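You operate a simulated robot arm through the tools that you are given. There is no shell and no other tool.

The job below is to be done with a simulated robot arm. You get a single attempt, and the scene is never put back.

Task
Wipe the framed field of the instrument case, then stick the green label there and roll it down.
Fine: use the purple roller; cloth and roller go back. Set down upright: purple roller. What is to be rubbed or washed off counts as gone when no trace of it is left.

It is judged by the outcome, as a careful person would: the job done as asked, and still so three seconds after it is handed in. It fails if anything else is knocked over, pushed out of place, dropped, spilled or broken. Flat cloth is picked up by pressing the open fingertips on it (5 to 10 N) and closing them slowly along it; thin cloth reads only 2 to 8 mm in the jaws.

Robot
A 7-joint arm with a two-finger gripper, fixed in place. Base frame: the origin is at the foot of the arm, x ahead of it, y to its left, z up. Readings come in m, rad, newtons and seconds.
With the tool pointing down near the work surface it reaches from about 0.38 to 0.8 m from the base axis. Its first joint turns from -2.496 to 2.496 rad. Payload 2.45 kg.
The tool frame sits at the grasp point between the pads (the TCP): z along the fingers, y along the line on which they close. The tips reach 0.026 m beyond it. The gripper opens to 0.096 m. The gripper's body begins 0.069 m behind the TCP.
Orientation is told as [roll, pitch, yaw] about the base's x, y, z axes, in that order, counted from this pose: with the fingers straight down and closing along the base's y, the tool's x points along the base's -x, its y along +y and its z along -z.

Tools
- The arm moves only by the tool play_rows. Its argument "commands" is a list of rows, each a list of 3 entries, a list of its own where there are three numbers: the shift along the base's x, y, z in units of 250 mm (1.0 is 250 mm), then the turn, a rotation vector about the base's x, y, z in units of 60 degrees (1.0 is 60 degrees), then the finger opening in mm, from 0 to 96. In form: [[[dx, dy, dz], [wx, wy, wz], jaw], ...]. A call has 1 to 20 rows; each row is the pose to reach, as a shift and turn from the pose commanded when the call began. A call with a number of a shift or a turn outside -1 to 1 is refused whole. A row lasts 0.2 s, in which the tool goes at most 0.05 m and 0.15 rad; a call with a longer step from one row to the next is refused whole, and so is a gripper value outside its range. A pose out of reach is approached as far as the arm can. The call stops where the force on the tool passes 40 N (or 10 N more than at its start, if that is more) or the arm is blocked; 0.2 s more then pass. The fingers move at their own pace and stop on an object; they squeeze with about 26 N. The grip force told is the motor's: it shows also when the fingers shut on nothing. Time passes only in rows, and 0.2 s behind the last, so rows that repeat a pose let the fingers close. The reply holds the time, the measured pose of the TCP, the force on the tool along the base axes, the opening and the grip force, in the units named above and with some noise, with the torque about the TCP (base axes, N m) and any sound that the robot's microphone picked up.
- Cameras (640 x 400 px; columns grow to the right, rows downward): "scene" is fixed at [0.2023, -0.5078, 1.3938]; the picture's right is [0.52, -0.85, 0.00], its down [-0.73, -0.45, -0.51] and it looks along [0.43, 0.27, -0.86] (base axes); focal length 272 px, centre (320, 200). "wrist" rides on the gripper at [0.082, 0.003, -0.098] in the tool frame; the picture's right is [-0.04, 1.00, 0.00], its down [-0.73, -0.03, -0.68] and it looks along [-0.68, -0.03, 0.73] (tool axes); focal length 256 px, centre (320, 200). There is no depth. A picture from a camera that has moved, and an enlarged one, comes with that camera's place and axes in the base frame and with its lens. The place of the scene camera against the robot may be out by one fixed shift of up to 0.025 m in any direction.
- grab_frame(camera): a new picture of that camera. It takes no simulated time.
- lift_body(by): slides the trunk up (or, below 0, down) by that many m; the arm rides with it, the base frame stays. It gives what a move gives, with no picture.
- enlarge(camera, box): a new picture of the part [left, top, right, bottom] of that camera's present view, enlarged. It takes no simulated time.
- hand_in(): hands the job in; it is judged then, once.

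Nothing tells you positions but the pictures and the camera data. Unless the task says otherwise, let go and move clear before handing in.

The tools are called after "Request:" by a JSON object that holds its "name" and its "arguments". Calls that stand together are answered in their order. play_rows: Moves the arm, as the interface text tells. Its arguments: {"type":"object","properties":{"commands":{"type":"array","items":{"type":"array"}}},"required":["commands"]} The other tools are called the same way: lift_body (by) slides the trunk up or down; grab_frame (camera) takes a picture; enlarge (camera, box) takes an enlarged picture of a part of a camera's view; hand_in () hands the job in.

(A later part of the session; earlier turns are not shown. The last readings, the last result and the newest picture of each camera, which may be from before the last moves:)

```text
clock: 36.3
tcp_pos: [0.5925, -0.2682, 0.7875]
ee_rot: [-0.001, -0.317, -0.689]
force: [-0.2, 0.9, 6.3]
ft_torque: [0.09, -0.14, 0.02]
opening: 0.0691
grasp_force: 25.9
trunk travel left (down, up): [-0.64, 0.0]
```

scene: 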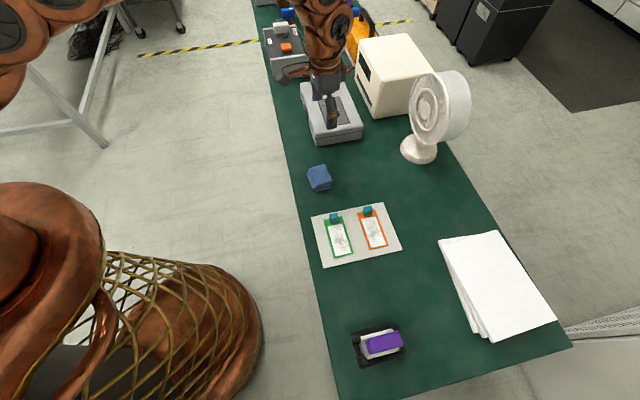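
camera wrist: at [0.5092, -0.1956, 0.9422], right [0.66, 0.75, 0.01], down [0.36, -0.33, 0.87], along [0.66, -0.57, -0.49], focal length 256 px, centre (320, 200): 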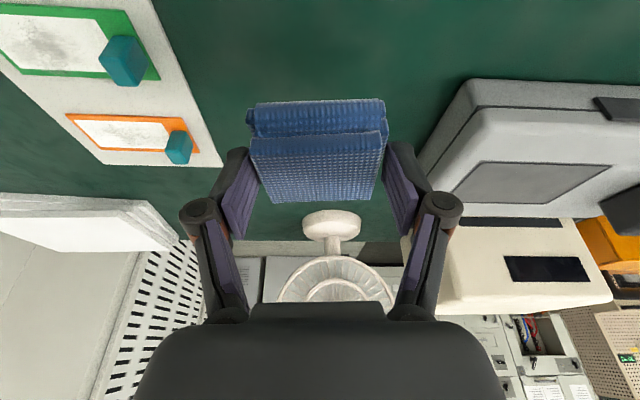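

The pad is resting on the bench (6 N). I'll open slowly and rise straight up.

Request:
{"name": "play_rows", "arguments": {"commands": [[[0, 0, 0.002], [0, 0, 0], 72], [[0, 0, 0.002], [0, 0, 0], 80], [[0, 0, 0.002], [0, 0, 0], 90], [[0, 0, 0.002], [0, 0, 0], 96], [[0, 0, 0.06], [0, 0, 0], 96], [[0, 0, 0.14], [0, 0, 0], 96], [[0, 0, 0.26], [0, 0, 0], 96], [[0, 0, 0.4], [0, 0, 0], 96], [[0, 0, 0.5], [0, 0, 0], 96], [[0, 0, 0.5], [0, 0, 0], 96]]}}

Request:
{"name": "grab_frame", "arguments": {"camera": "wrist"}}

Request:
{"name": "enlarge", "arguments": {"camera": "scene", "box": [290, 140, 350, 200]}}

```text
clock: 38.5
tcp_pos: [0.5943, -0.2686, 0.9123]
ee_rot: [-0.001, -0.314, -0.687]
force: [-0.2, -0.1, -0.2]
ft_torque: [-0.03, 0.01, 0.02]
opening: 0.096
grasp_force: 0.1
trunk travel left (down, up): [-0.64, 0.0]
```

```text
taken
camera wrist: at [0.5127, -0.1957, 0.9787], right [0.66, 0.75, 0.01], down [0.36, -0.33, 0.87], along [0.66, -0.57, -0.49], focal length 256 px, centre (320, 200)
```

wrist: 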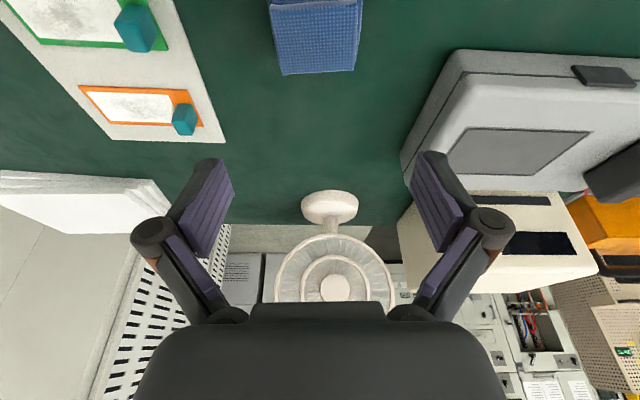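

```text
6.67 times, centred on (320, 170) of scene
camera zoom: at [0.2023, -0.5078, 1.3938], right [0.52, -0.85, 0.0], down [-0.73, -0.45, -0.51], along [0.43, 0.27, -0.86], focal length 1810 px, centre (320, 400)
```

zoom: 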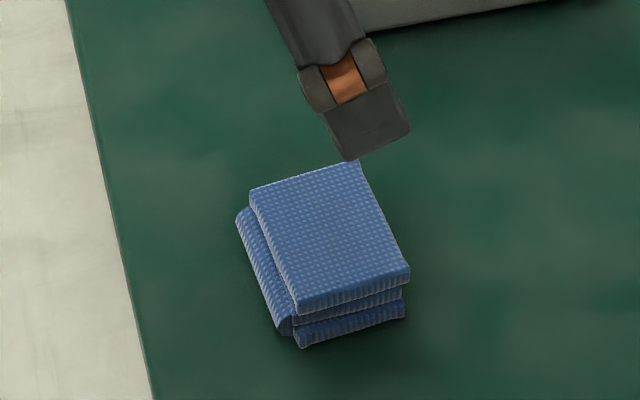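

The cloth is back exactly where it was. Next is the green label: its teal tab top is near (0.503,−0.367, z≈0.782). I'll hover above it at yaw −45° with the same tilt to refine the position.

Request:
{"name": "play_rows", "arguments": {"commands": [[[-0.06, -0.06, 0], [0, 0, -0.02], 96], [[-0.12, -0.12, 0], [0, 0, -0.04], 90], [[-0.18, -0.18, 0], [0, 0, -0.06], 80], [[-0.24, -0.24, 0], [0, 0, -0.08], 70], [[-0.3, -0.3, -0.03], [0, 0, -0.094], 60], [[-0.36, -0.36, -0.09], [0, 0, -0.094], 50], [[-0.382, -0.378, -0.15], [0, 0, -0.094], 44], [[-0.382, -0.378, -0.189], [0, 0, -0.094], 44], [[-0.382, -0.378, -0.189], [0, 0, -0.094], 44]]}}

Request:
{"name": "grab_frame", "arguments": {"camera": "wrist"}}

Request:
{"name": "enlarge", "arguments": {"camera": "scene", "box": [300, 80, 380, 135]}}

```text
clock: 40.5
tcp_pos: [0.4978, -0.3618, 0.8651]
ee_rot: [0.0, -0.316, -0.785]
force: [0.0, 0.0, -0.4]
ft_torque: [-0.02, -0.04, -0.02]
opening: 0.0441
grasp_force: 0.0
trunk travel left (down, up): [-0.64, 0.0]
```

```text
taken
camera wrist: at [0.4228, -0.2826, 0.9316], right [0.73, 0.68, 0.01], down [0.32, -0.36, 0.87], along [0.6, -0.64, -0.49], focal length 256 px, centre (320, 200)
```

wrist: 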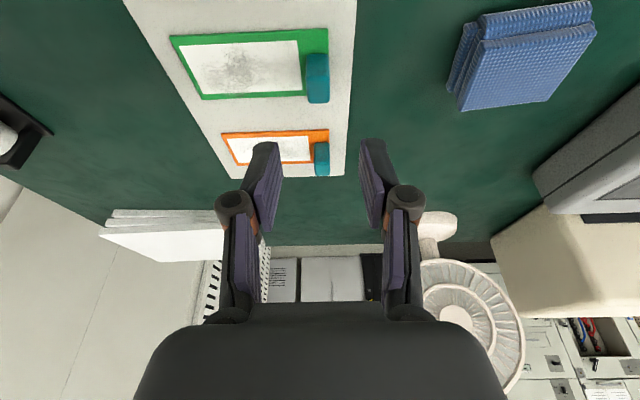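

```text
7.27 times, centred on (340, 108) of scene
camera zoom: at [0.2023, -0.5078, 1.3938], right [0.52, -0.85, 0.0], down [-0.73, -0.45, -0.51], along [0.43, 0.27, -0.86], focal length 1975 px, centre (174, 873)
```

zoom: 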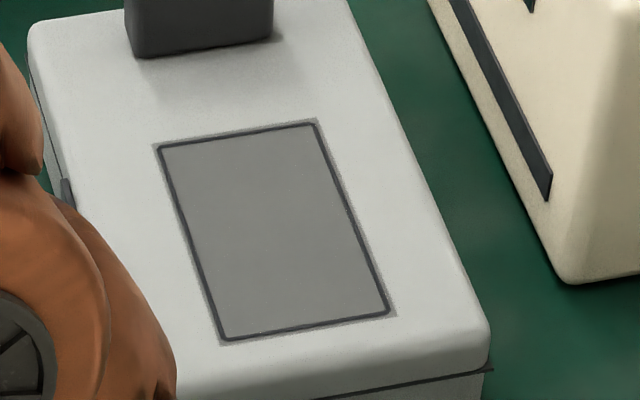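

Request:
{"name": "enlarge", "arguments": {"camera": "scene", "box": [318, 108, 352, 130]}}

Request:
{"name": "enlarge", "arguments": {"camera": "wrist", "box": [160, 20, 360, 120]}}

Request:
{"name": "enlarge", "arguments": {"camera": "wrist", "box": [285, 25, 345, 115]}}

```text
16.00 times, centred on (335, 119) of scene
camera zoom: at [0.2023, -0.5078, 1.3938], right [0.52, -0.85, 0.0], down [-0.73, -0.45, -0.51], along [0.43, 0.27, -0.86], focal length 4344 px, centre (80, 1496)
```

zoom: 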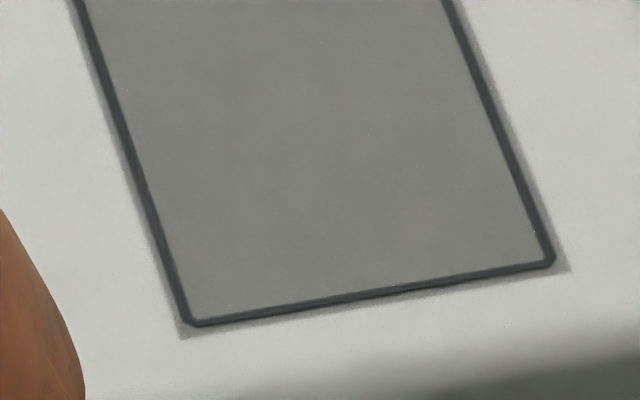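

```text
3.20 times, centred on (260, 70) of wrist
camera zoom: at [0.4228, -0.2826, 0.9316], right [0.73, 0.68, 0.01], down [0.32, -0.36, 0.87], along [0.6, -0.64, -0.49], focal length 819 px, centre (512, 616)
```

zoom: 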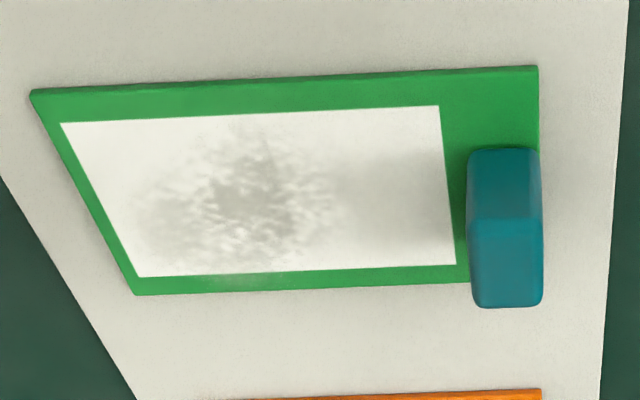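

```text
4.44 times, centred on (315, 70) of wrist
camera zoom: at [0.4228, -0.2826, 0.9316], right [0.73, 0.68, 0.01], down [0.32, -0.36, 0.87], along [0.6, -0.64, -0.49], focal length 1138 px, centre (342, 778)
```

zoom: 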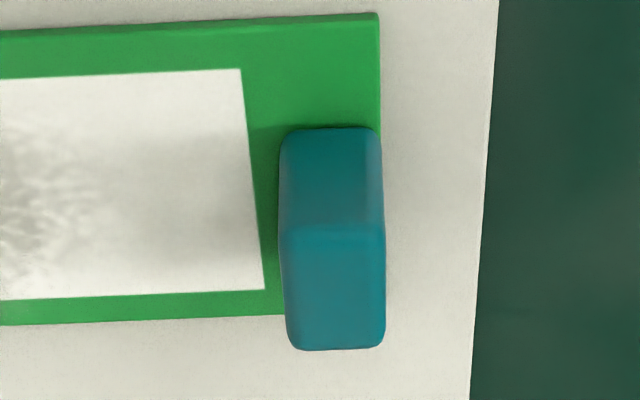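

Tab position is confirmed: centre (0.502,−0.367), 15 mm thick along the closing direction. I'll descend to TCP z≈0.7915 with the tips a few mm above the label.

Request:
{"name": "play_rows", "arguments": {"commands": [[[0, 0, -0.08], [0, 0, 0], 44], [[0, 0, -0.16], [0, 0, 0], 44], [[0, 0, -0.22], [0, 0, 0], 44], [[0, 0, -0.26], [0, 0, 0], 44], [[0, 0, -0.28], [0, 0, 0], 44], [[0, 0, -0.292], [0, 0, 0], 44], [[0, 0, -0.292], [0, 0, 0], 44]]}}

Request:
{"name": "grab_frame", "arguments": {"camera": "wrist"}}

Request:
{"name": "enlarge", "arguments": {"camera": "wrist", "box": [220, 110, 420, 235]}}

Request:
{"name": "enlarge", "arguments": {"camera": "scene", "box": [300, 190, 380, 260]}}

```text
clock: 42.1
tcp_pos: [0.4961, -0.361, 0.7918]
ee_rot: [0.001, -0.314, -0.786]
force: [0.4, 0.4, -0.3]
ft_torque: [-0.01, -0.01, 0.01]
opening: 0.0438
grasp_force: 0.1
trunk travel left (down, up): [-0.64, 0.0]
```

```text
taken
camera wrist: at [0.4223, -0.2827, 0.8593], right [0.73, 0.68, 0.01], down [0.32, -0.37, 0.87], along [0.6, -0.64, -0.49], focal length 256 px, centre (320, 200)
```

wrist: 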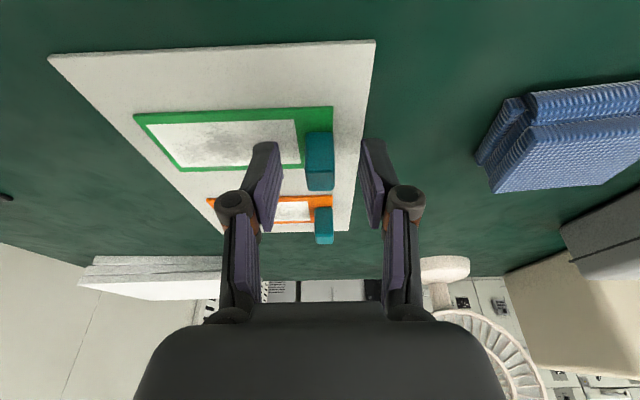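

```text
3.20 times, centred on (320, 172) of wrist
camera zoom: at [0.4223, -0.2827, 0.8593], right [0.73, 0.68, 0.01], down [0.32, -0.37, 0.87], along [0.6, -0.64, -0.49], focal length 819 px, centre (320, 288)
```

zoom: 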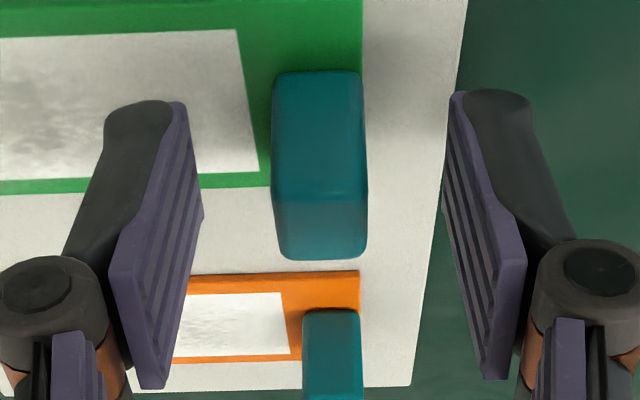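

```text
5.71 times, centred on (340, 225) of scene
camera zoom: at [0.2023, -0.5078, 1.3938], right [0.52, -0.85, 0.0], down [-0.73, -0.45, -0.51], along [0.43, 0.27, -0.86], focal length 1552 px, centre (206, 57)
```

zoom: 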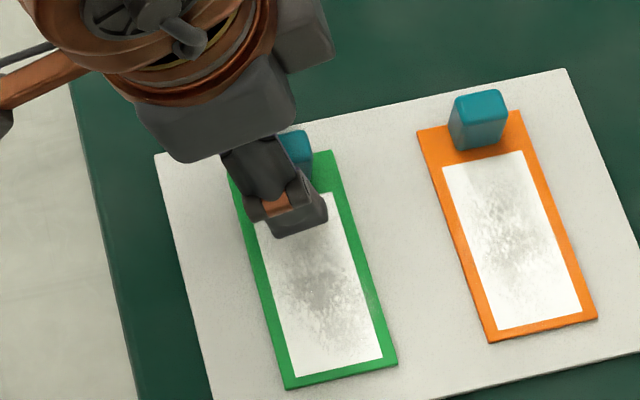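

Request:
{"name": "play_rows", "arguments": {"commands": [[[-0.002, -0.002, 0], [0, 0, 0], 36], [[-0.002, -0.002, 0], [0, 0, 0], 30], [[-0.002, -0.002, 0], [0, 0, 0], 24], [[-0.002, -0.002, 0], [0, 0, 0], 18], [[-0.002, -0.002, 0], [0, 0, 0], 12], [[-0.002, -0.002, 0], [0, 0, 0], 8], [[-0.002, -0.002, 0], [0, 0, 0], 5]]}}

Request:
{"name": "enlarge", "arguments": {"camera": "wrist", "box": [120, 80, 420, 255]}}

```text
clock: 43.7
tcp_pos: [0.4958, -0.3637, 0.7908]
ee_rot: [-0.001, -0.315, -0.788]
force: [-0.1, 0.1, 0.5]
ft_torque: [-0.02, 0.02, 0.02]
opening: 0.0145
grasp_force: 26.7
trunk travel left (down, up): [-0.64, 0.0]
```

```text
2.13 times, centred on (270, 168) of wrist
camera zoom: at [0.4216, -0.2832, 0.859], right [0.73, 0.68, 0.01], down [0.32, -0.37, 0.87], along [0.6, -0.64, -0.49], focal length 546 px, centre (427, 269)
```

zoom: 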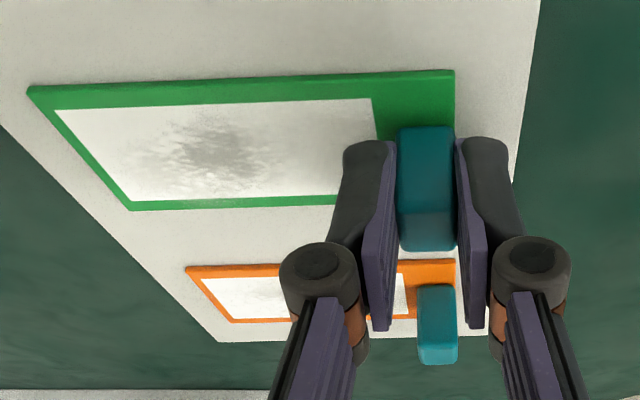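

The tab is gripped (14.5 mm, 26 N). I'll lift slowly and see how the label behaves.

Request:
{"name": "play_rows", "arguments": {"commands": [[[0, 0, 0.01], [0, 0, 0], 5], [[0, 0, 0.02], [0, 0, 0], 5], [[0, 0, 0.04], [0, 0, 0], 5], [[0, 0, 0.07], [0, 0, 0], 5], [[0, 0, 0.1], [0, 0, 0], 5], [[0, 0, 0.14], [0, 0, 0], 5], [[0, 0, 0.18], [0, 0, 0], 5], [[0, 0, 0.22], [0, 0, 0], 5], [[0, 0, 0.26], [0, 0, 0], 5], [[0, 0, 0.26], [0, 0, 0], 5]]}}

Request:
{"name": "grab_frame", "arguments": {"camera": "wrist"}}

Request:
{"name": "enlarge", "arguments": {"camera": "scene", "box": [290, 170, 400, 270]}}

```text
clock: 45.9
tcp_pos: [0.4961, -0.3615, 0.8571]
ee_rot: [0.002, -0.315, -0.786]
force: [-0.9, -0.2, 0.2]
ft_torque: [0.01, -0.01, -0.01]
opening: 0.0147
grasp_force: 25.8
trunk travel left (down, up): [-0.64, 0.0]
```

```text
taken
camera wrist: at [0.4228, -0.2835, 0.9242], right [0.73, 0.68, 0.01], down [0.32, -0.37, 0.87], along [0.6, -0.64, -0.49], focal length 256 px, centre (320, 200)
```

wrist: 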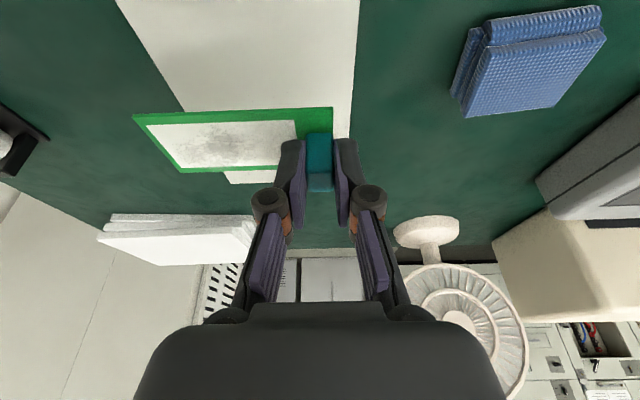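

```text
4.00 times, centred on (345, 220) of scene
camera zoom: at [0.2023, -0.5078, 1.3938], right [0.52, -0.85, 0.0], down [-0.73, -0.45, -0.51], along [0.43, 0.27, -0.86], focal length 1086 px, centre (220, 120)
```

zoom: 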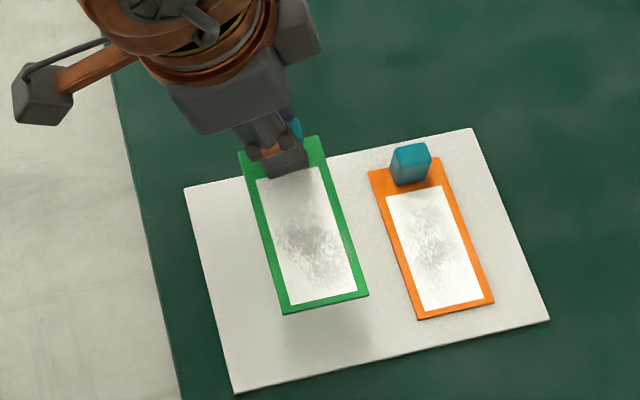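

The label came off cleanly and stays flat. I'll carry it over to the field at a safe height.

Request:
{"name": "play_rows", "arguments": {"commands": [[[0.05, 0.03, 0.06], [0, 0, 0], 5], [[0.15, 0.095, 0.12], [0, 0, 0], 5], [[0.26, 0.165, 0.12], [0, 0, 0], 5], [[0.37, 0.235, 0.12], [0, 0, 0], 5], [[0.48, 0.305, 0.12], [0, 0, 0], 5], [[0.59, 0.375, 0.12], [0, 0, 0], 5], [[0.7, 0.44, 0.12], [0, 0, 0], 5], [[0.8, 0.505, 0.12], [0, 0, 0], 5], [[0.9, 0.568, 0.12], [0, 0, 0], 5], [[1.0, 0.632, 0.12], [0, 0, 0], 5], [[1.0, 0.632, 0.12], [0, 0, 0], 5]]}}

Request:
{"name": "play_rows", "arguments": {"commands": [[[0.08, 0.05, 0], [0, 0, 0], 5], [[0.16, 0.1, 0], [0, 0, 0], 5], [[0.24, 0.15, 0], [0, 0, 0], 5], [[0.31, 0.196, 0], [0, 0, 0], 5], [[0.31, 0.196, 0], [0, 0, 0], 5]]}}

Request:
{"name": "grab_frame", "arguments": {"camera": "wrist"}}

Request:
{"name": "enlarge", "arguments": {"camera": "scene", "box": [280, 60, 400, 150]}}

```text
clock: 48.3
tcp_pos: [0.7479, -0.2049, 0.8874]
ee_rot: [0.0, -0.314, -0.784]
force: [0.5, 0.4, 0.2]
ft_torque: [0.03, 0.02, -0.03]
opening: 0.0142
grasp_force: 25.9
trunk travel left (down, up): [-0.64, 0.0]
```

```text
clock: 49.5
tcp_pos: [0.8229, -0.1543, 0.8887]
ee_rot: [0.0, -0.317, -0.786]
force: [1.3, -0.9, 0.7]
ft_torque: [0.0, -0.02, 0.0]
opening: 0.0146
grasp_force: 25.6
trunk travel left (down, up): [-0.64, 0.0]
```

```text
taken
camera wrist: at [0.7497, -0.0751, 0.9552], right [0.73, 0.68, 0.01], down [0.32, -0.36, 0.87], along [0.6, -0.64, -0.49], focal length 256 px, centre (320, 200)
```

wrist: 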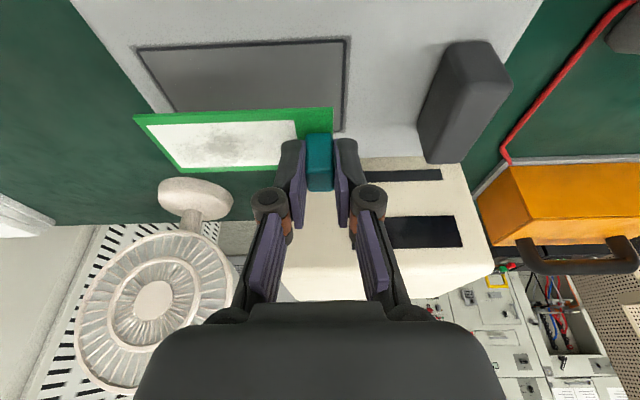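

```text
4.44 times, centred on (340, 105) of scene
camera zoom: at [0.2023, -0.5078, 1.3938], right [0.52, -0.85, 0.0], down [-0.73, -0.45, -0.51], along [0.43, 0.27, -0.86], focal length 1207 px, centre (231, 622)
```

zoom: 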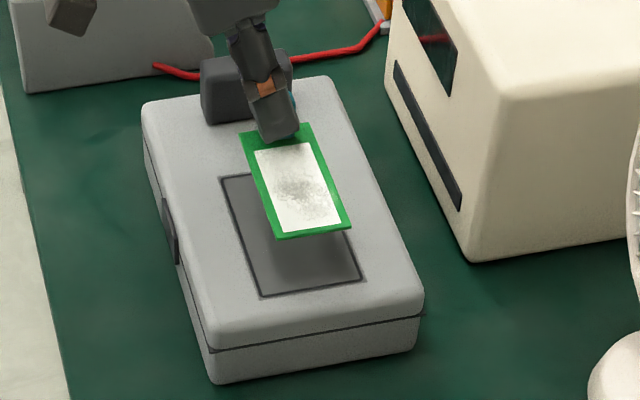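

Request:
{"name": "enlarge", "arguments": {"camera": "wrist", "box": [120, 20, 370, 176]}}

```text
2.56 times, centred on (245, 98) of wrist
camera zoom: at [0.7497, -0.0751, 0.9552], right [0.73, 0.68, 0.01], down [0.32, -0.36, 0.87], along [0.6, -0.64, -0.49], focal length 655 px, centre (512, 461)
```

zoom: 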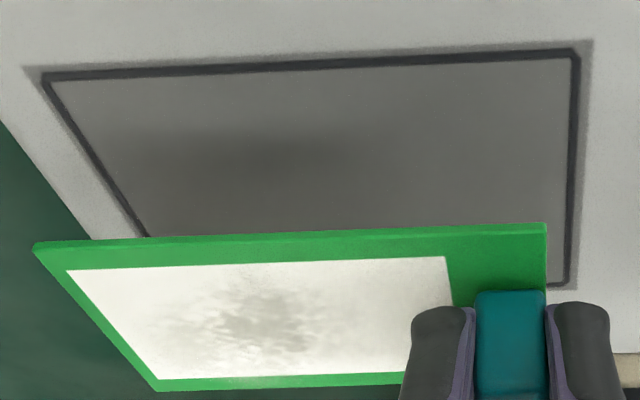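

The label centre is directly above the field centre (within ~1 mm) and aligned. I'll lower it to just above the lid, then touch down gently.

Request:
{"name": "play_rows", "arguments": {"commands": [[[0.002, -0.001, -0.04], [0, 0, 0], 5], [[0.002, -0.001, -0.08], [0, 0, 0], 5], [[0.002, -0.001, -0.12], [0, 0, 0], 5], [[0.002, -0.001, -0.145], [0, 0, 0], 5], [[0.002, -0.001, -0.155], [0, 0, 0], 5], [[0.002, -0.001, -0.155], [0, 0, 0], 5]]}}

Request:
{"name": "enlarge", "arguments": {"camera": "wrist", "box": [120, 20, 370, 200]}}

Request:
{"name": "enlarge", "arguments": {"camera": "scene", "box": [300, 80, 380, 140]}}

```text
clock: 50.9
tcp_pos: [0.8252, -0.1552, 0.8479]
ee_rot: [-0.001, -0.315, -0.786]
force: [0.1, -0.1, -1.0]
ft_torque: [-0.03, 0.0, 0.02]
opening: 0.0144
grasp_force: 25.5
trunk travel left (down, up): [-0.64, 0.0]
```

```text
2.22 times, centred on (245, 110) of wrist
camera zoom: at [0.7513, -0.0757, 0.9151], right [0.73, 0.68, 0.01], down [0.32, -0.37, 0.87], along [0.6, -0.64, -0.49], focal length 569 px, centre (487, 400)
```

zoom: 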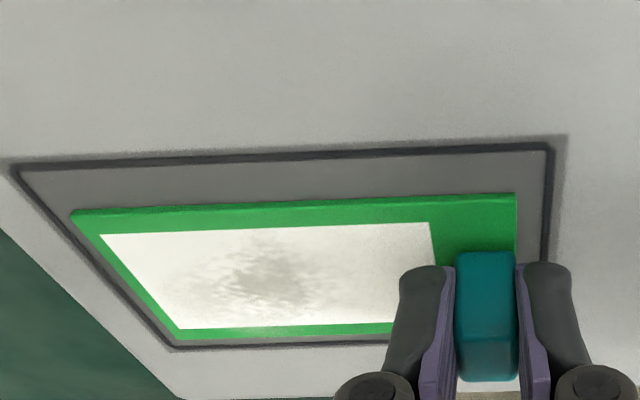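

```text
6.67 times, centred on (340, 110) of scene
camera zoom: at [0.2023, -0.5078, 1.3938], right [0.52, -0.85, 0.0], down [-0.73, -0.45, -0.51], along [0.43, 0.27, -0.86], focal length 1810 px, centre (187, 800)
```

zoom: 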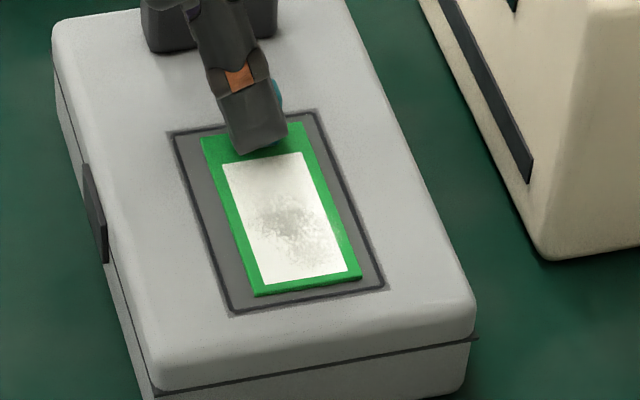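

The label is centred in the frame with even margins, about 1 mm above it. Now touching down.

Request:
{"name": "play_rows", "arguments": {"commands": [[[0, 0, -0.003], [0, 0, 0], 5], [[0, 0, -0.006], [0, 0, 0], 5], [[0, 0, -0.008], [0, 0, 0], 5], [[0, 0, -0.008], [0, 0, 0], 5]]}}

```text
clock: 51.9
tcp_pos: [0.8254, -0.156, 0.8477]
ee_rot: [0.002, -0.318, -0.786]
force: [3.9, 1.3, 12.2]
ft_torque: [-0.05, -0.1, 0.05]
opening: 0.0146
grasp_force: 26.2
trunk travel left (down, up): [-0.64, 0.0]
```

Firm contact (12 N). I'll ease off slightly, open the fingers and rise.

Request:
{"name": "play_rows", "arguments": {"commands": [[[0, 0, 0.002], [0, 0, 0], 5], [[0, 0, 0.003], [0, 0, 0], 18], [[0, 0, 0.003], [0, 0, 0], 26], [[0, 0, 0.003], [0, 0, 0], 34], [[0, 0, 0.003], [0, 0, 0], 40], [[0, 0, 0.003], [0, 0, 0], 40], [[0, 0, 0.05], [0, 0, 0], 40], [[0, 0, 0.12], [0, 0, 0], 40], [[-0.03, 0.03, 0.22], [0, 0, 0], 40], [[-0.06, 0.03, 0.3], [0, 0, 0], 40], [[-0.06, 0.03, 0.3], [0, 0, 0], 40]]}}

Request:
{"name": "grab_frame", "arguments": {"camera": "wrist"}}

Request:
{"name": "enlarge", "arguments": {"camera": "scene", "box": [300, 80, 380, 140]}}

```text
clock: 54.3
tcp_pos: [0.81, -0.1489, 0.9211]
ee_rot: [-0.002, -0.314, -0.786]
force: [0.6, -0.8, -0.1]
ft_torque: [0.01, 0.02, 0.0]
opening: 0.0399
grasp_force: 0.0
trunk travel left (down, up): [-0.64, 0.0]
```

```text
taken
camera wrist: at [0.7358, -0.0695, 0.9873], right [0.73, 0.68, 0.01], down [0.32, -0.37, 0.87], along [0.6, -0.64, -0.49], focal length 256 px, centre (320, 200)
```

wrist: 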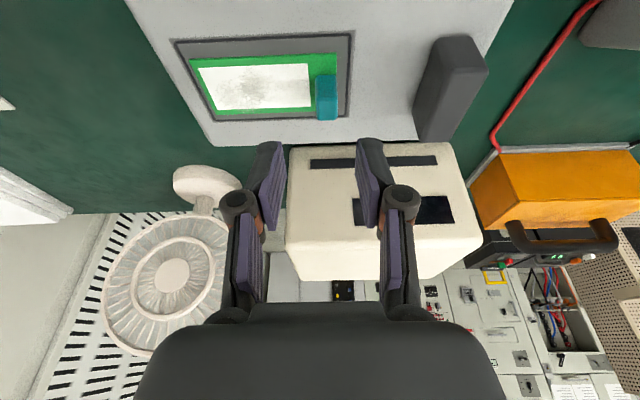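

```text
6.67 times, centred on (340, 110) of scene
camera zoom: at [0.2023, -0.5078, 1.3938], right [0.52, -0.85, 0.0], down [-0.73, -0.45, -0.51], along [0.43, 0.27, -0.86], focal length 1810 px, centre (187, 800)
```

zoom: 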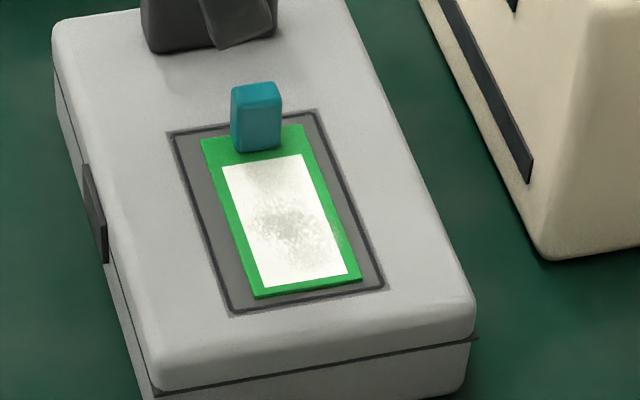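

The label sits centred in the frame. Next the roller: I'll travel back across at a safe height to view it from close.

Request:
{"name": "play_rows", "arguments": {"commands": [[[-0.12, -0.09, 0.08], [0, 0, 0], 60], [[-0.24, -0.18, 0.08], [0, 0, 0], 80], [[-0.36, -0.27, 0.08], [0, 0, 0], 96], [[-0.48, -0.36, 0.08], [0, 0, 0], 96], [[-0.6, -0.45, 0.08], [0, 0, 0], 96], [[-0.72, -0.54, 0.08], [0, 0, 0], 96], [[-0.84, -0.63, 0.08], [0, 0, 0], 96], [[-0.96, -0.72, 0.08], [0, 0, 0], 96], [[-0.96, -0.72, 0.08], [0, 0, 0], 96]]}}

Request:
{"name": "play_rows", "arguments": {"commands": [[[-0.12, -0.09, 0], [0, 0, 0], 96], [[-0.24, -0.18, 0], [0, 0, 0], 96], [[-0.36, -0.27, 0], [0, 0, 0], 96], [[-0.48, -0.36, 0], [0, 0, 0], 96], [[-0.6, -0.45, 0], [0, 0, 0], 96], [[-0.72, -0.54, 0], [0, 0, 0], 96], [[-0.84, -0.63, 0], [0, 0, 0], 96], [[-0.92, -0.72, 0], [0, 0, 0], 96], [[-0.92, -0.82, 0], [0, 0, 0], 96], [[-0.92, -0.82, 0], [0, 0, 0], 96]]}}

Request:
{"name": "grab_frame", "arguments": {"camera": "wrist"}}

Request:
{"name": "grab_frame", "arguments": {"camera": "scene"}}

```text
clock: 56.3
tcp_pos: [0.5699, -0.3277, 0.9415]
ee_rot: [0.0, -0.315, -0.787]
force: [-0.3, 0.0, 0.3]
ft_torque: [0.02, 0.0, 0.01]
opening: 0.0958
grasp_force: 0.0
trunk travel left (down, up): [-0.64, 0.0]
```

```text
clock: 58.5
tcp_pos: [0.3363, -0.5344, 0.9421]
ee_rot: [0.001, -0.315, -0.785]
force: [0.5, 0.2, -0.9]
ft_torque: [-0.01, -0.01, -0.01]
opening: 0.096
grasp_force: 0.0
trunk travel left (down, up): [-0.64, 0.0]
```

```text
taken
camera wrist: at [0.2636, -0.4553, 1.0078], right [0.73, 0.68, 0.01], down [0.32, -0.37, 0.87], along [0.6, -0.64, -0.49], focal length 256 px, centre (320, 200)
```

wrist: 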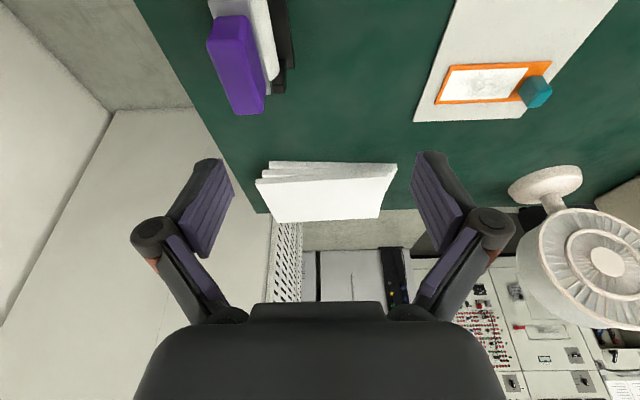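

```text
taken
```

scene: 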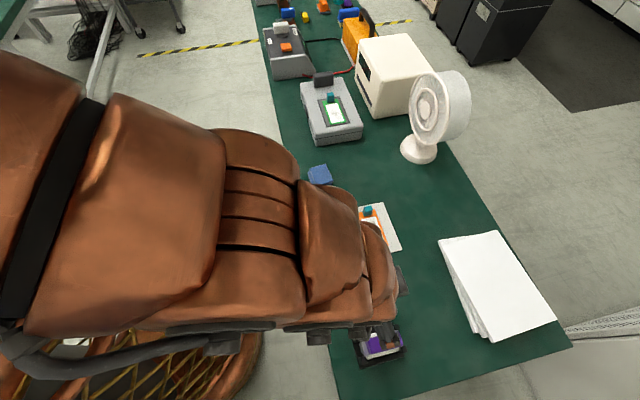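

Request:
{"name": "play_rows", "arguments": {"commands": [[[-0.12, 0.005, 0], [0, 0, 0], 96], [[-0.24, 0.01, 0], [0, 0, 0], 96], [[-0.352, 0.016, 0], [0, 0, 0], 96], [[-0.352, 0.016, 0], [0, 0, 0], 96]]}}

Request:
{"name": "grab_frame", "arguments": {"camera": "wrist"}}

Request:
{"name": "enlarge", "arguments": {"camera": "wrist", "box": [240, 20, 420, 180]}}

```text
clock: 59.5
tcp_pos: [0.2518, -0.5311, 0.9424]
ee_rot: [0.0, -0.317, -0.784]
force: [0.0, 0.2, 0.5]
ft_torque: [0.03, -0.01, 0.01]
opening: 0.0958
grasp_force: 0.0
trunk travel left (down, up): [-0.64, 0.0]
```

```text
taken
camera wrist: at [0.1775, -0.4511, 1.0088], right [0.73, 0.68, 0.01], down [0.32, -0.36, 0.87], along [0.6, -0.64, -0.49], focal length 256 px, centre (320, 200)
```

wrist: 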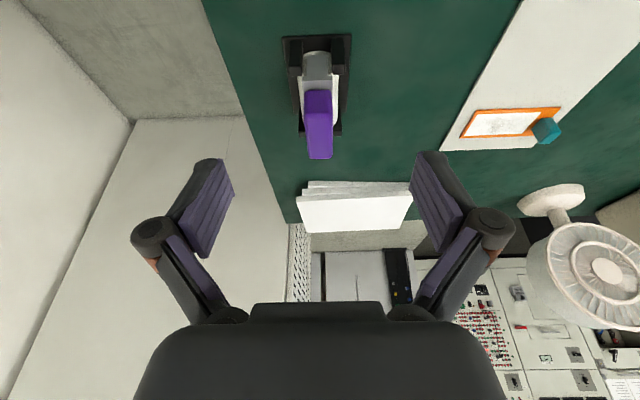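

```text
2.50 times, centred on (330, 100) of wrist
camera zoom: at [0.1775, -0.4511, 1.0088], right [0.73, 0.68, 0.01], down [0.32, -0.36, 0.87], along [0.6, -0.64, -0.49], focal length 640 px, centre (295, 450)
```

zoom: 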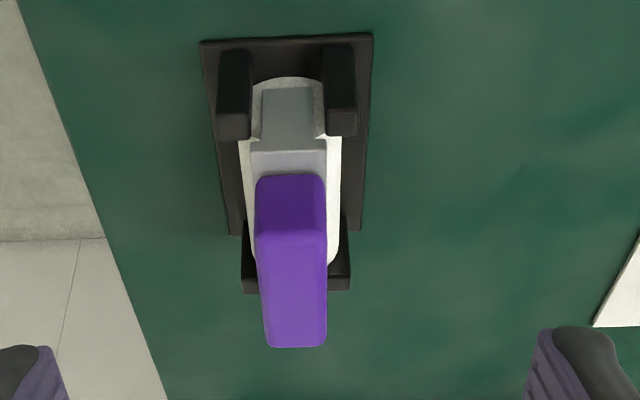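

The roller is a cream cylinder with a grey yoke and a purple handle on top (handle centre ≈(0.306,−0.588), z 0.806–0.837, 25 mm wide). I'll record a close-up of the label and then hover over the handle.

Request:
{"name": "enlarge", "arguments": {"camera": "scene", "box": [316, 88, 352, 130]}}

Request:
{"name": "play_rows", "arguments": {"commands": [[[0.07, -0.07, -0.03], [0, 0, 0], 80], [[0.14, -0.14, -0.08], [0, 0, 0], 70], [[0.2, -0.21, -0.13], [0, 0, 0], 60], [[0.204, -0.214, -0.17], [0, 0, 0], 60], [[0.204, -0.214, -0.17], [0, 0, 0], 60]]}}

Request:
{"name": "grab_frame", "arguments": {"camera": "wrist"}}

Request:
{"name": "enlarge", "arguments": {"camera": "wrist", "box": [220, 0, 420, 125]}}

```text
9.52 times, centred on (334, 109) of scene
camera zoom: at [0.2023, -0.5078, 1.3938], right [0.52, -0.85, 0.0], down [-0.73, -0.45, -0.51], along [0.43, 0.27, -0.86], focal length 2586 px, centre (187, 1067)
```

zoom: 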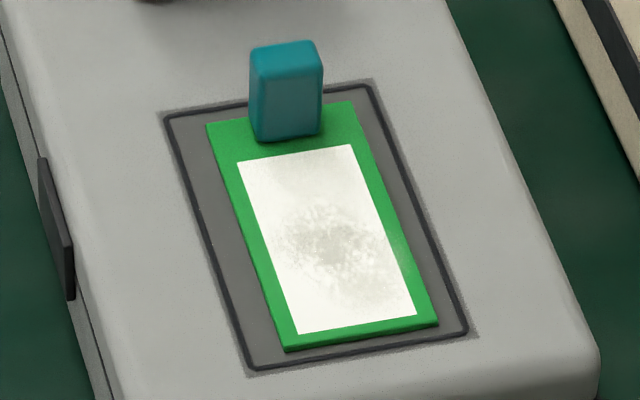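

```text
clock: 60.7
tcp_pos: [0.3032, -0.5834, 0.8981]
ee_rot: [-0.001, -0.313, -0.784]
force: [0.3, -0.3, -0.8]
ft_torque: [0.04, 0.0, -0.01]
opening: 0.06
grasp_force: 0.1
trunk travel left (down, up): [-0.64, 0.0]
```

```text
taken
camera wrist: at [0.2285, -0.5037, 0.9657], right [0.73, 0.68, 0.01], down [0.32, -0.37, 0.87], along [0.6, -0.64, -0.49], focal length 256 px, centre (320, 200)
```

wrist: 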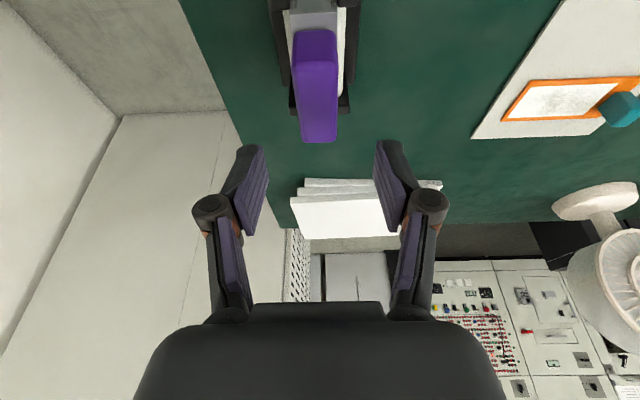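

```text
3.20 times, centred on (320, 62) of wrist
camera zoom: at [0.2285, -0.5037, 0.9657], right [0.73, 0.68, 0.01], down [0.32, -0.37, 0.87], along [0.6, -0.64, -0.49], focal length 819 px, centre (320, 640)
```

zoom: 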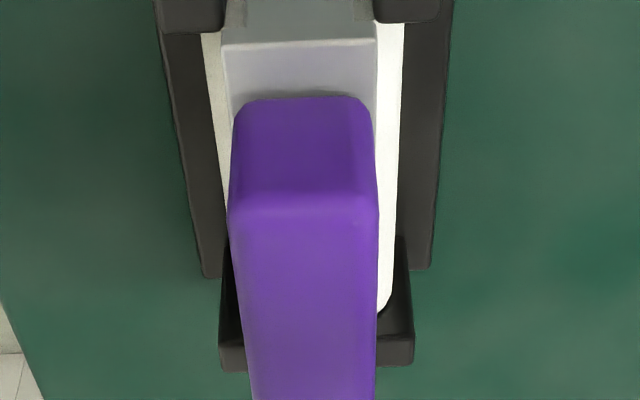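

Request:
{"name": "play_rows", "arguments": {"commands": [[[-0.004, -0.004, -0.08], [0, 0, 0], 60], [[-0.004, -0.004, -0.16], [0, 0, 0], 60], [[-0.004, -0.004, -0.21], [0, 0, 0], 60], [[-0.004, -0.004, -0.242], [0, 0, 0], 60], [[-0.004, -0.004, -0.242], [0, 0, 0], 60]]}}

Request:
{"name": "grab_frame", "arguments": {"camera": "wrist"}}

Request:
{"name": "enlarge", "arguments": {"camera": "scene", "box": [330, 310, 430, 375]}}

```text
clock: 61.9
tcp_pos: [0.3018, -0.5854, 0.8368]
ee_rot: [0.0, -0.314, -0.786]
force: [-0.2, 0.2, 0.2]
ft_torque: [-0.05, 0.01, 0.04]
opening: 0.0599
grasp_force: 0.1
trunk travel left (down, up): [-0.64, 0.0]
```

```text
taken
camera wrist: at [0.2279, -0.505, 0.9047], right [0.73, 0.68, 0.01], down [0.32, -0.37, 0.87], along [0.6, -0.64, -0.49], focal length 256 px, centre (320, 200)
```

wrist: 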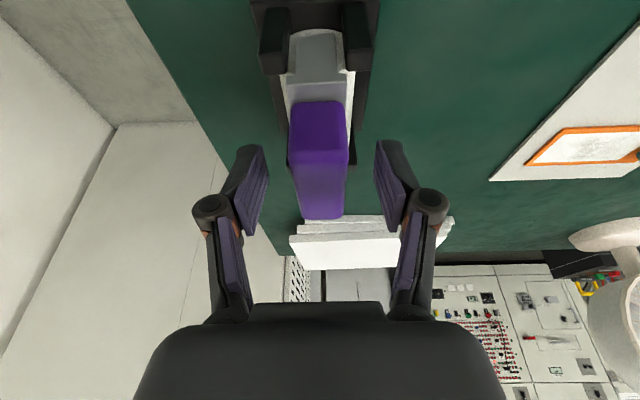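

```text
6.15 times, centred on (380, 342) of scene
camera zoom: at [0.2023, -0.5078, 1.3938], right [0.52, -0.85, 0.0], down [-0.73, -0.45, -0.51], along [0.43, 0.27, -0.86], focal length 1671 px, centre (-49, -677)
```

zoom: 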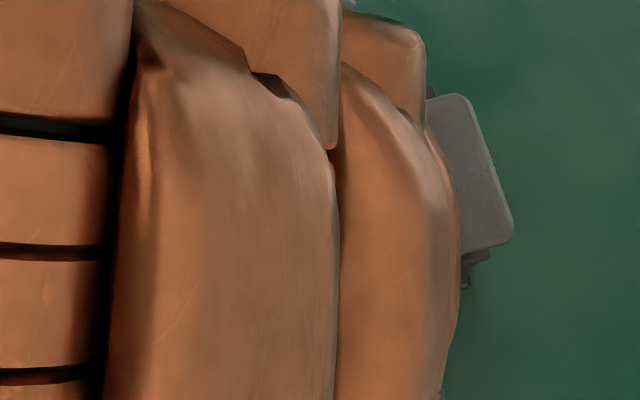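

Request:
{"name": "play_rows", "arguments": {"commands": [[[0, 0, 0], [0, 0, 0], 50], [[0, 0, 0], [0, 0, 0], 40], [[0, 0, 0], [0, 0, 0], 32], [[0, 0, 0], [0, 0, 0], 26], [[0, 0, 0], [0, 0, 0], 20], [[0, 0, 0], [0, 0, 0], 14], [[0, 0, 0], [0, 0, 0], 10]]}}

Request:
{"name": "grab_frame", "arguments": {"camera": "wrist"}}

```text
clock: 63.5
tcp_pos: [0.3014, -0.584, 0.838]
ee_rot: [0.0, -0.315, -0.786]
force: [0.3, -1.1, 0.6]
ft_torque: [-0.01, -0.02, -0.01]
opening: 0.0255
grasp_force: 26.1
trunk travel left (down, up): [-0.64, 0.0]
```

```text
taken
camera wrist: at [0.2278, -0.5049, 0.9048], right [0.73, 0.68, 0.01], down [0.32, -0.37, 0.87], along [0.6, -0.64, -0.49], focal length 256 px, centre (320, 200)
```

wrist: 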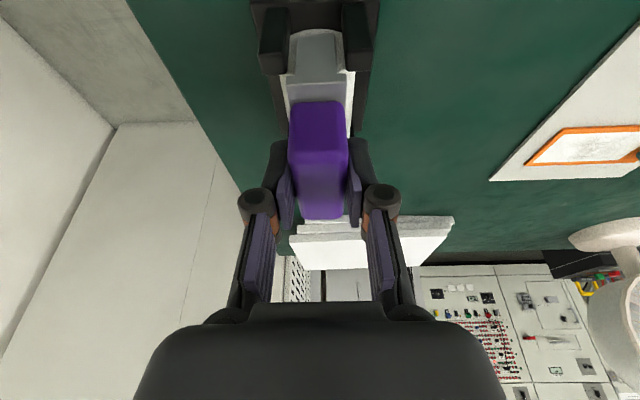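

The handle is gripped (25.5 mm) with no visible movement of the roller. Lifting straight up.

Request:
{"name": "play_rows", "arguments": {"commands": [[[0, 0, 0.03], [0, 0, 0], 10], [[0, 0, 0.08], [0, 0, 0], 10], [[0, 0, 0.14], [0, 0, 0], 10], [[0, 0, 0.2], [0, 0, 0], 10], [[0, 0, 0.28], [0, 0, 0], 10], [[0, 0, 0.36], [0, 0, 0], 10], [[0, 0, 0.44], [0, 0, 0], 10], [[0, 0, 0.44], [0, 0, 0], 10]]}}

Request:
{"name": "grab_frame", "arguments": {"camera": "wrist"}}

Request:
{"name": "enlarge", "arguments": {"camera": "wrist", "box": [220, 0, 420, 250]}}

```text
clock: 65.3
tcp_pos: [0.3007, -0.584, 0.9486]
ee_rot: [-0.001, -0.314, -0.786]
force: [0.1, 0.9, -1.9]
ft_torque: [0.01, -0.03, -0.02]
opening: 0.0255
grasp_force: 25.7
trunk travel left (down, up): [-0.64, 0.0]
```

```text
taken
camera wrist: at [0.2266, -0.5043, 1.015], right [0.73, 0.68, 0.01], down [0.32, -0.37, 0.87], along [0.6, -0.64, -0.49], focal length 256 px, centre (320, 200)
```

wrist: 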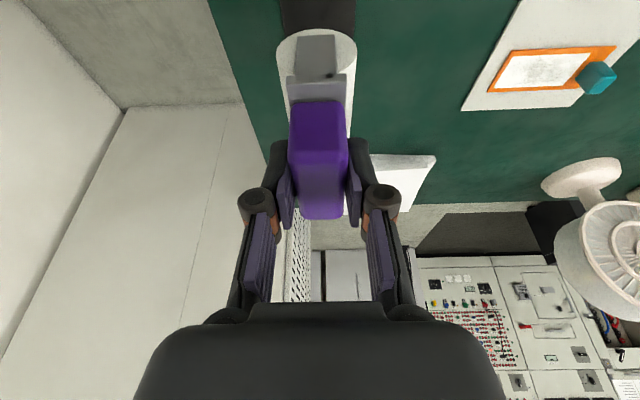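

```text
1.60 times, centred on (320, 125) of wrist
camera zoom: at [0.2266, -0.5043, 1.015], right [0.73, 0.68, 0.01], down [0.32, -0.37, 0.87], along [0.6, -0.64, -0.49], focal length 410 px, centre (320, 320)
```

zoom: 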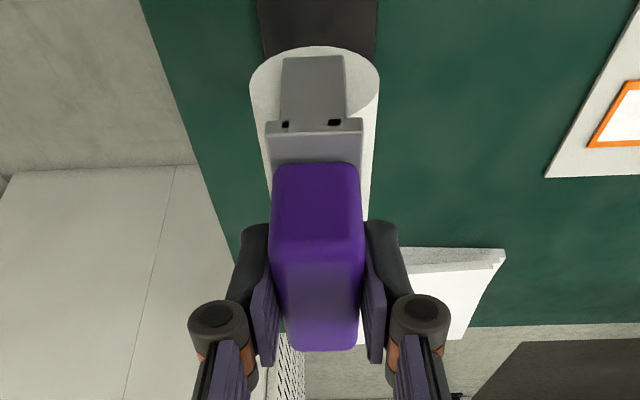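

The roller is free of the tray and hangs level. Carrying it over to the near end of the label.

Request:
{"name": "play_rows", "arguments": {"commands": [[[0.06, 0.048, 0], [0, 0, 0], 10], [[0.16, 0.127, 0], [0, 0, 0], 10], [[0.28, 0.222, 0], [0, 0, 0], 10], [[0.4, 0.317, 0], [0, 0, 0], 10], [[0.52, 0.412, 0], [0, 0, 0], 10], [[0.64, 0.507, 0], [0, 0, 0], 10], [[0.76, 0.602, 0], [0, 0, 0], 10], [[0.86, 0.681, 0], [0, 0, 0], 10], [[0.924, 0.731, 0], [0, 0, 0], 10], [[0.924, 0.731, 0], [0, 0, 0], 10]]}}

Request:
{"name": "play_rows", "arguments": {"commands": [[[0.06, 0.048, 0], [0, 0, 0], 10], [[0.16, 0.127, 0], [0, 0, 0], 10], [[0.28, 0.222, 0], [0, 0, 0], 10], [[0.4, 0.317, 0], [0, 0, 0], 10], [[0.52, 0.412, 0], [0, 0, 0], 10], [[0.64, 0.507, 0], [0, 0, 0], 10], [[0.76, 0.602, 0], [0, 0, 0], 10], [[0.86, 0.681, 0], [0, 0, 0], 10], [[0.924, 0.731, 0], [0, 0, 0], 10], [[0.924, 0.731, 0], [0, 0, 0], 10]]}}

Request:
{"name": "grab_frame", "arguments": {"camera": "wrist"}}

Request:
{"name": "enlarge", "arguments": {"camera": "scene", "box": [280, 60, 400, 150]}}

```text
clock: 67.5
tcp_pos: [0.5299, -0.3988, 0.9462]
ee_rot: [0.002, -0.313, -0.784]
force: [-0.4, 0.5, -1.6]
ft_torque: [-0.02, -0.02, -0.03]
opening: 0.0256
grasp_force: 26.6
trunk travel left (down, up): [-0.64, 0.0]
```

```text
clock: 69.7
tcp_pos: [0.7649, -0.2176, 0.9487]
ee_rot: [0.001, -0.315, -0.786]
force: [0.6, -0.1, -0.6]
ft_torque: [0.02, 0.04, 0.02]
opening: 0.0257
grasp_force: 26.4
trunk travel left (down, up): [-0.64, 0.0]
```

```text
taken
camera wrist: at [0.6897, -0.1382, 1.0151], right [0.73, 0.68, 0.01], down [0.32, -0.37, 0.87], along [0.6, -0.64, -0.49], focal length 256 px, centre (320, 200)
```

wrist: 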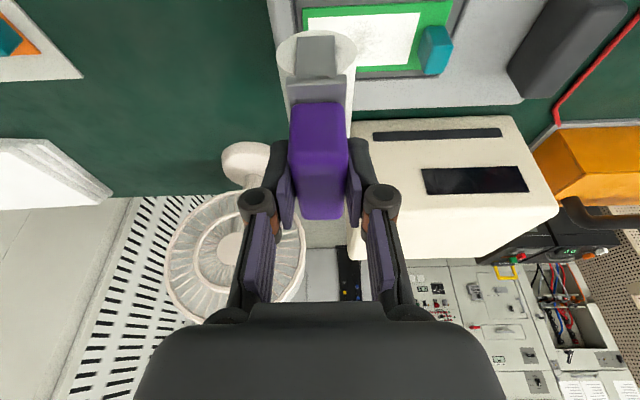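

```text
4.44 times, centred on (340, 105) of scene
camera zoom: at [0.2023, -0.5078, 1.3938], right [0.52, -0.85, 0.0], down [-0.73, -0.45, -0.51], along [0.43, 0.27, -0.86], focal length 1207 px, centre (231, 622)
```

zoom: 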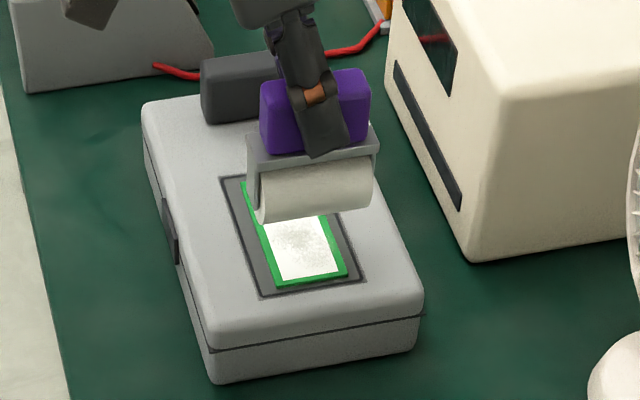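

The roller is level over the label's near half. I'll move to the label's middle section and descend to just above it.

Request:
{"name": "play_rows", "arguments": {"commands": [[[0.033, 0.033, -0.05], [0, 0, 0], 10], [[0.066, 0.066, -0.1], [0, 0, 0], 10], [[0.066, 0.066, -0.15], [0, 0, 0], 10], [[0.066, 0.066, -0.19], [0, 0, 0], 10], [[0.066, 0.066, -0.19], [0, 0, 0], 10]]}}

Request:
{"name": "enlarge", "arguments": {"camera": "scene", "box": [300, 80, 380, 140]}}

Request:
{"name": "grab_frame", "arguments": {"camera": "wrist"}}

```text
clock: 70.9
tcp_pos: [0.7783, -0.2026, 0.9008]
ee_rot: [-0.002, -0.312, -0.785]
force: [0.2, -0.5, -1.5]
ft_torque: [0.02, 0.0, 0.02]
opening: 0.0257
grasp_force: 25.9
trunk travel left (down, up): [-0.64, 0.0]
```

```text
6.67 times, centred on (340, 110) of scene
camera zoom: at [0.2023, -0.5078, 1.3938], right [0.52, -0.85, 0.0], down [-0.73, -0.45, -0.51], along [0.43, 0.27, -0.86], focal length 1810 px, centre (187, 800)
```

zoom: 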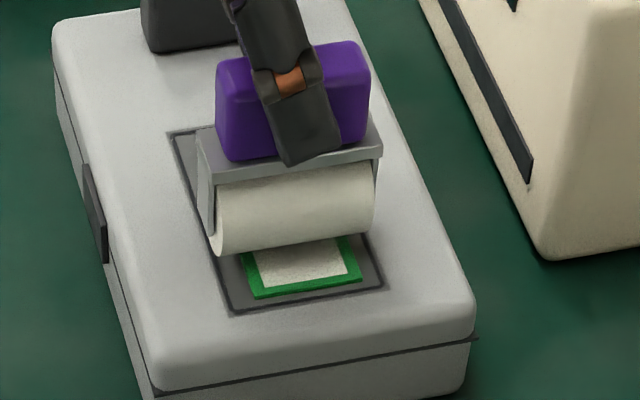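

```text
taken
camera wrist: at [0.7049, -0.1233, 0.9676], right [0.73, 0.68, 0.01], down [0.32, -0.37, 0.87], along [0.6, -0.64, -0.49], focal length 256 px, centre (320, 200)
```

wrist: 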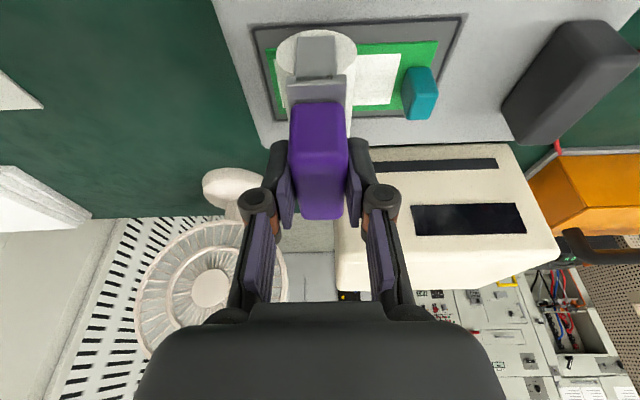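

Request:
{"name": "play_rows", "arguments": {"commands": [[[0, 0, -0.008], [0, 0, 0], 10], [[0, 0, -0.014], [0, 0, 0], 10], [[0, 0, -0.018], [0, 0, 0], 10], [[0, 0, -0.018], [0, 0, 0], 10]]}}

```text
clock: 71.9
tcp_pos: [0.78, -0.2033, 0.8964]
ee_rot: [0.0, -0.314, -0.785]
force: [-0.8, 0.4, 2.3]
ft_torque: [-0.19, -0.07, -0.02]
opening: 0.0255
grasp_force: 26.5
trunk travel left (down, up): [-0.64, 0.0]
```

Request:
{"name": "play_rows", "arguments": {"commands": [[[0, 0, -0.003], [0, 0, 0], 10], [[0, 0, -0.005], [0, 0, 0], 10], [[0, 0, -0.005], [0, 0, 0], 10]]}}

```text
clock: 72.7
tcp_pos: [0.7794, -0.2022, 0.896]
ee_rot: [-0.001, -0.316, -0.785]
force: [1.5, -1.0, 2.4]
ft_torque: [0.09, 0.09, -0.02]
opening: 0.0254
grasp_force: 25.8
trunk travel left (down, up): [-0.64, 0.0]
```

Request:
{"name": "play_rows", "arguments": {"commands": [[[0, 0, -0.003], [0, 0, 0], 10], [[0, 0, -0.005], [0, 0, 0], 10], [[0, 0, -0.005], [0, 0, 0], 10]]}}

Request:
{"name": "enlarge", "arguments": {"camera": "scene", "box": [300, 80, 380, 140]}}

```text
clock: 73.5
tcp_pos: [0.7802, -0.2023, 0.8944]
ee_rot: [0.002, -0.318, -0.786]
force: [0.7, -0.2, 17.7]
ft_torque: [0.44, 0.46, -0.02]
opening: 0.0256
grasp_force: 25.9
trunk travel left (down, up): [-0.64, 0.0]
```

```text
6.67 times, centred on (340, 110) of scene
camera zoom: at [0.2023, -0.5078, 1.3938], right [0.52, -0.85, 0.0], down [-0.73, -0.45, -0.51], along [0.43, 0.27, -0.86], focal length 1810 px, centre (187, 800)
```

zoom: 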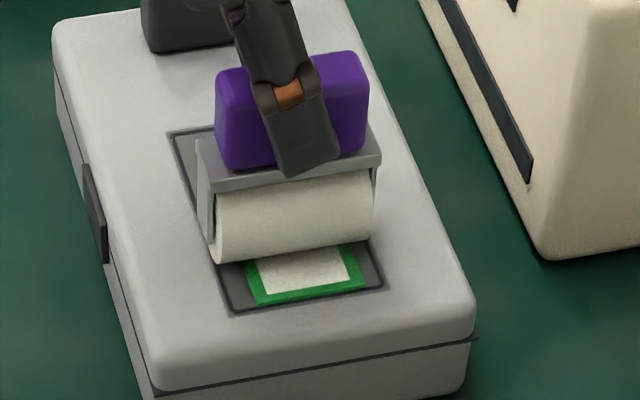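

Request:
{"name": "enlarge", "arguments": {"camera": "wrist", "box": [220, 0, 480, 160]}}

Request:
{"name": "enlarge", "arguments": {"camera": "scene", "box": [316, 100, 352, 130]}}

```text
2.46 times, centred on (350, 80) of wrist
camera zoom: at [0.7052, -0.1228, 0.9613], right [0.73, 0.68, 0.01], down [0.32, -0.36, 0.87], along [0.6, -0.64, -0.49], focal length 630 px, centre (246, 495)
```

zoom: 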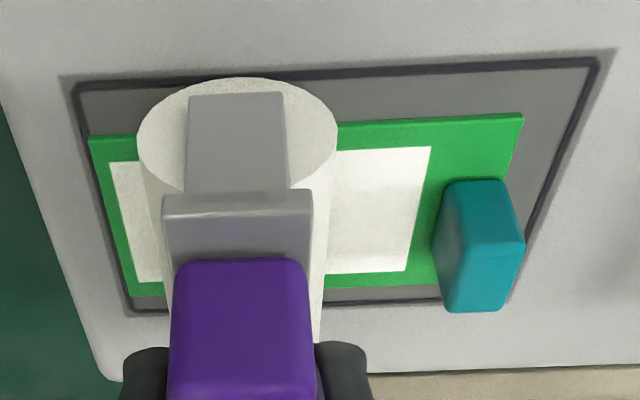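

```text
13.33 times, centred on (334, 115) of scene
camera zoom: at [0.2023, -0.5078, 1.3938], right [0.52, -0.85, 0.0], down [-0.73, -0.45, -0.51], along [0.43, 0.27, -0.86], focal length 3620 px, centre (133, 1333)
```

zoom: 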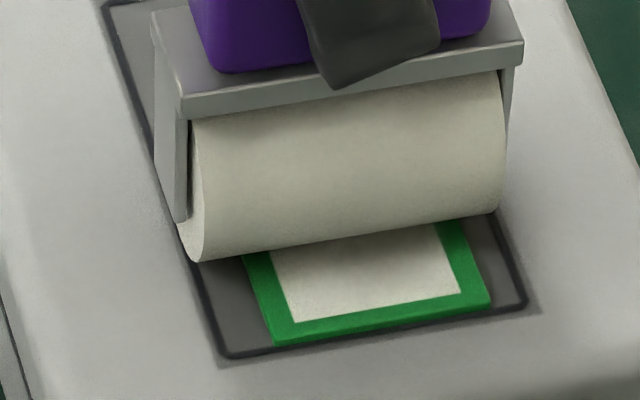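

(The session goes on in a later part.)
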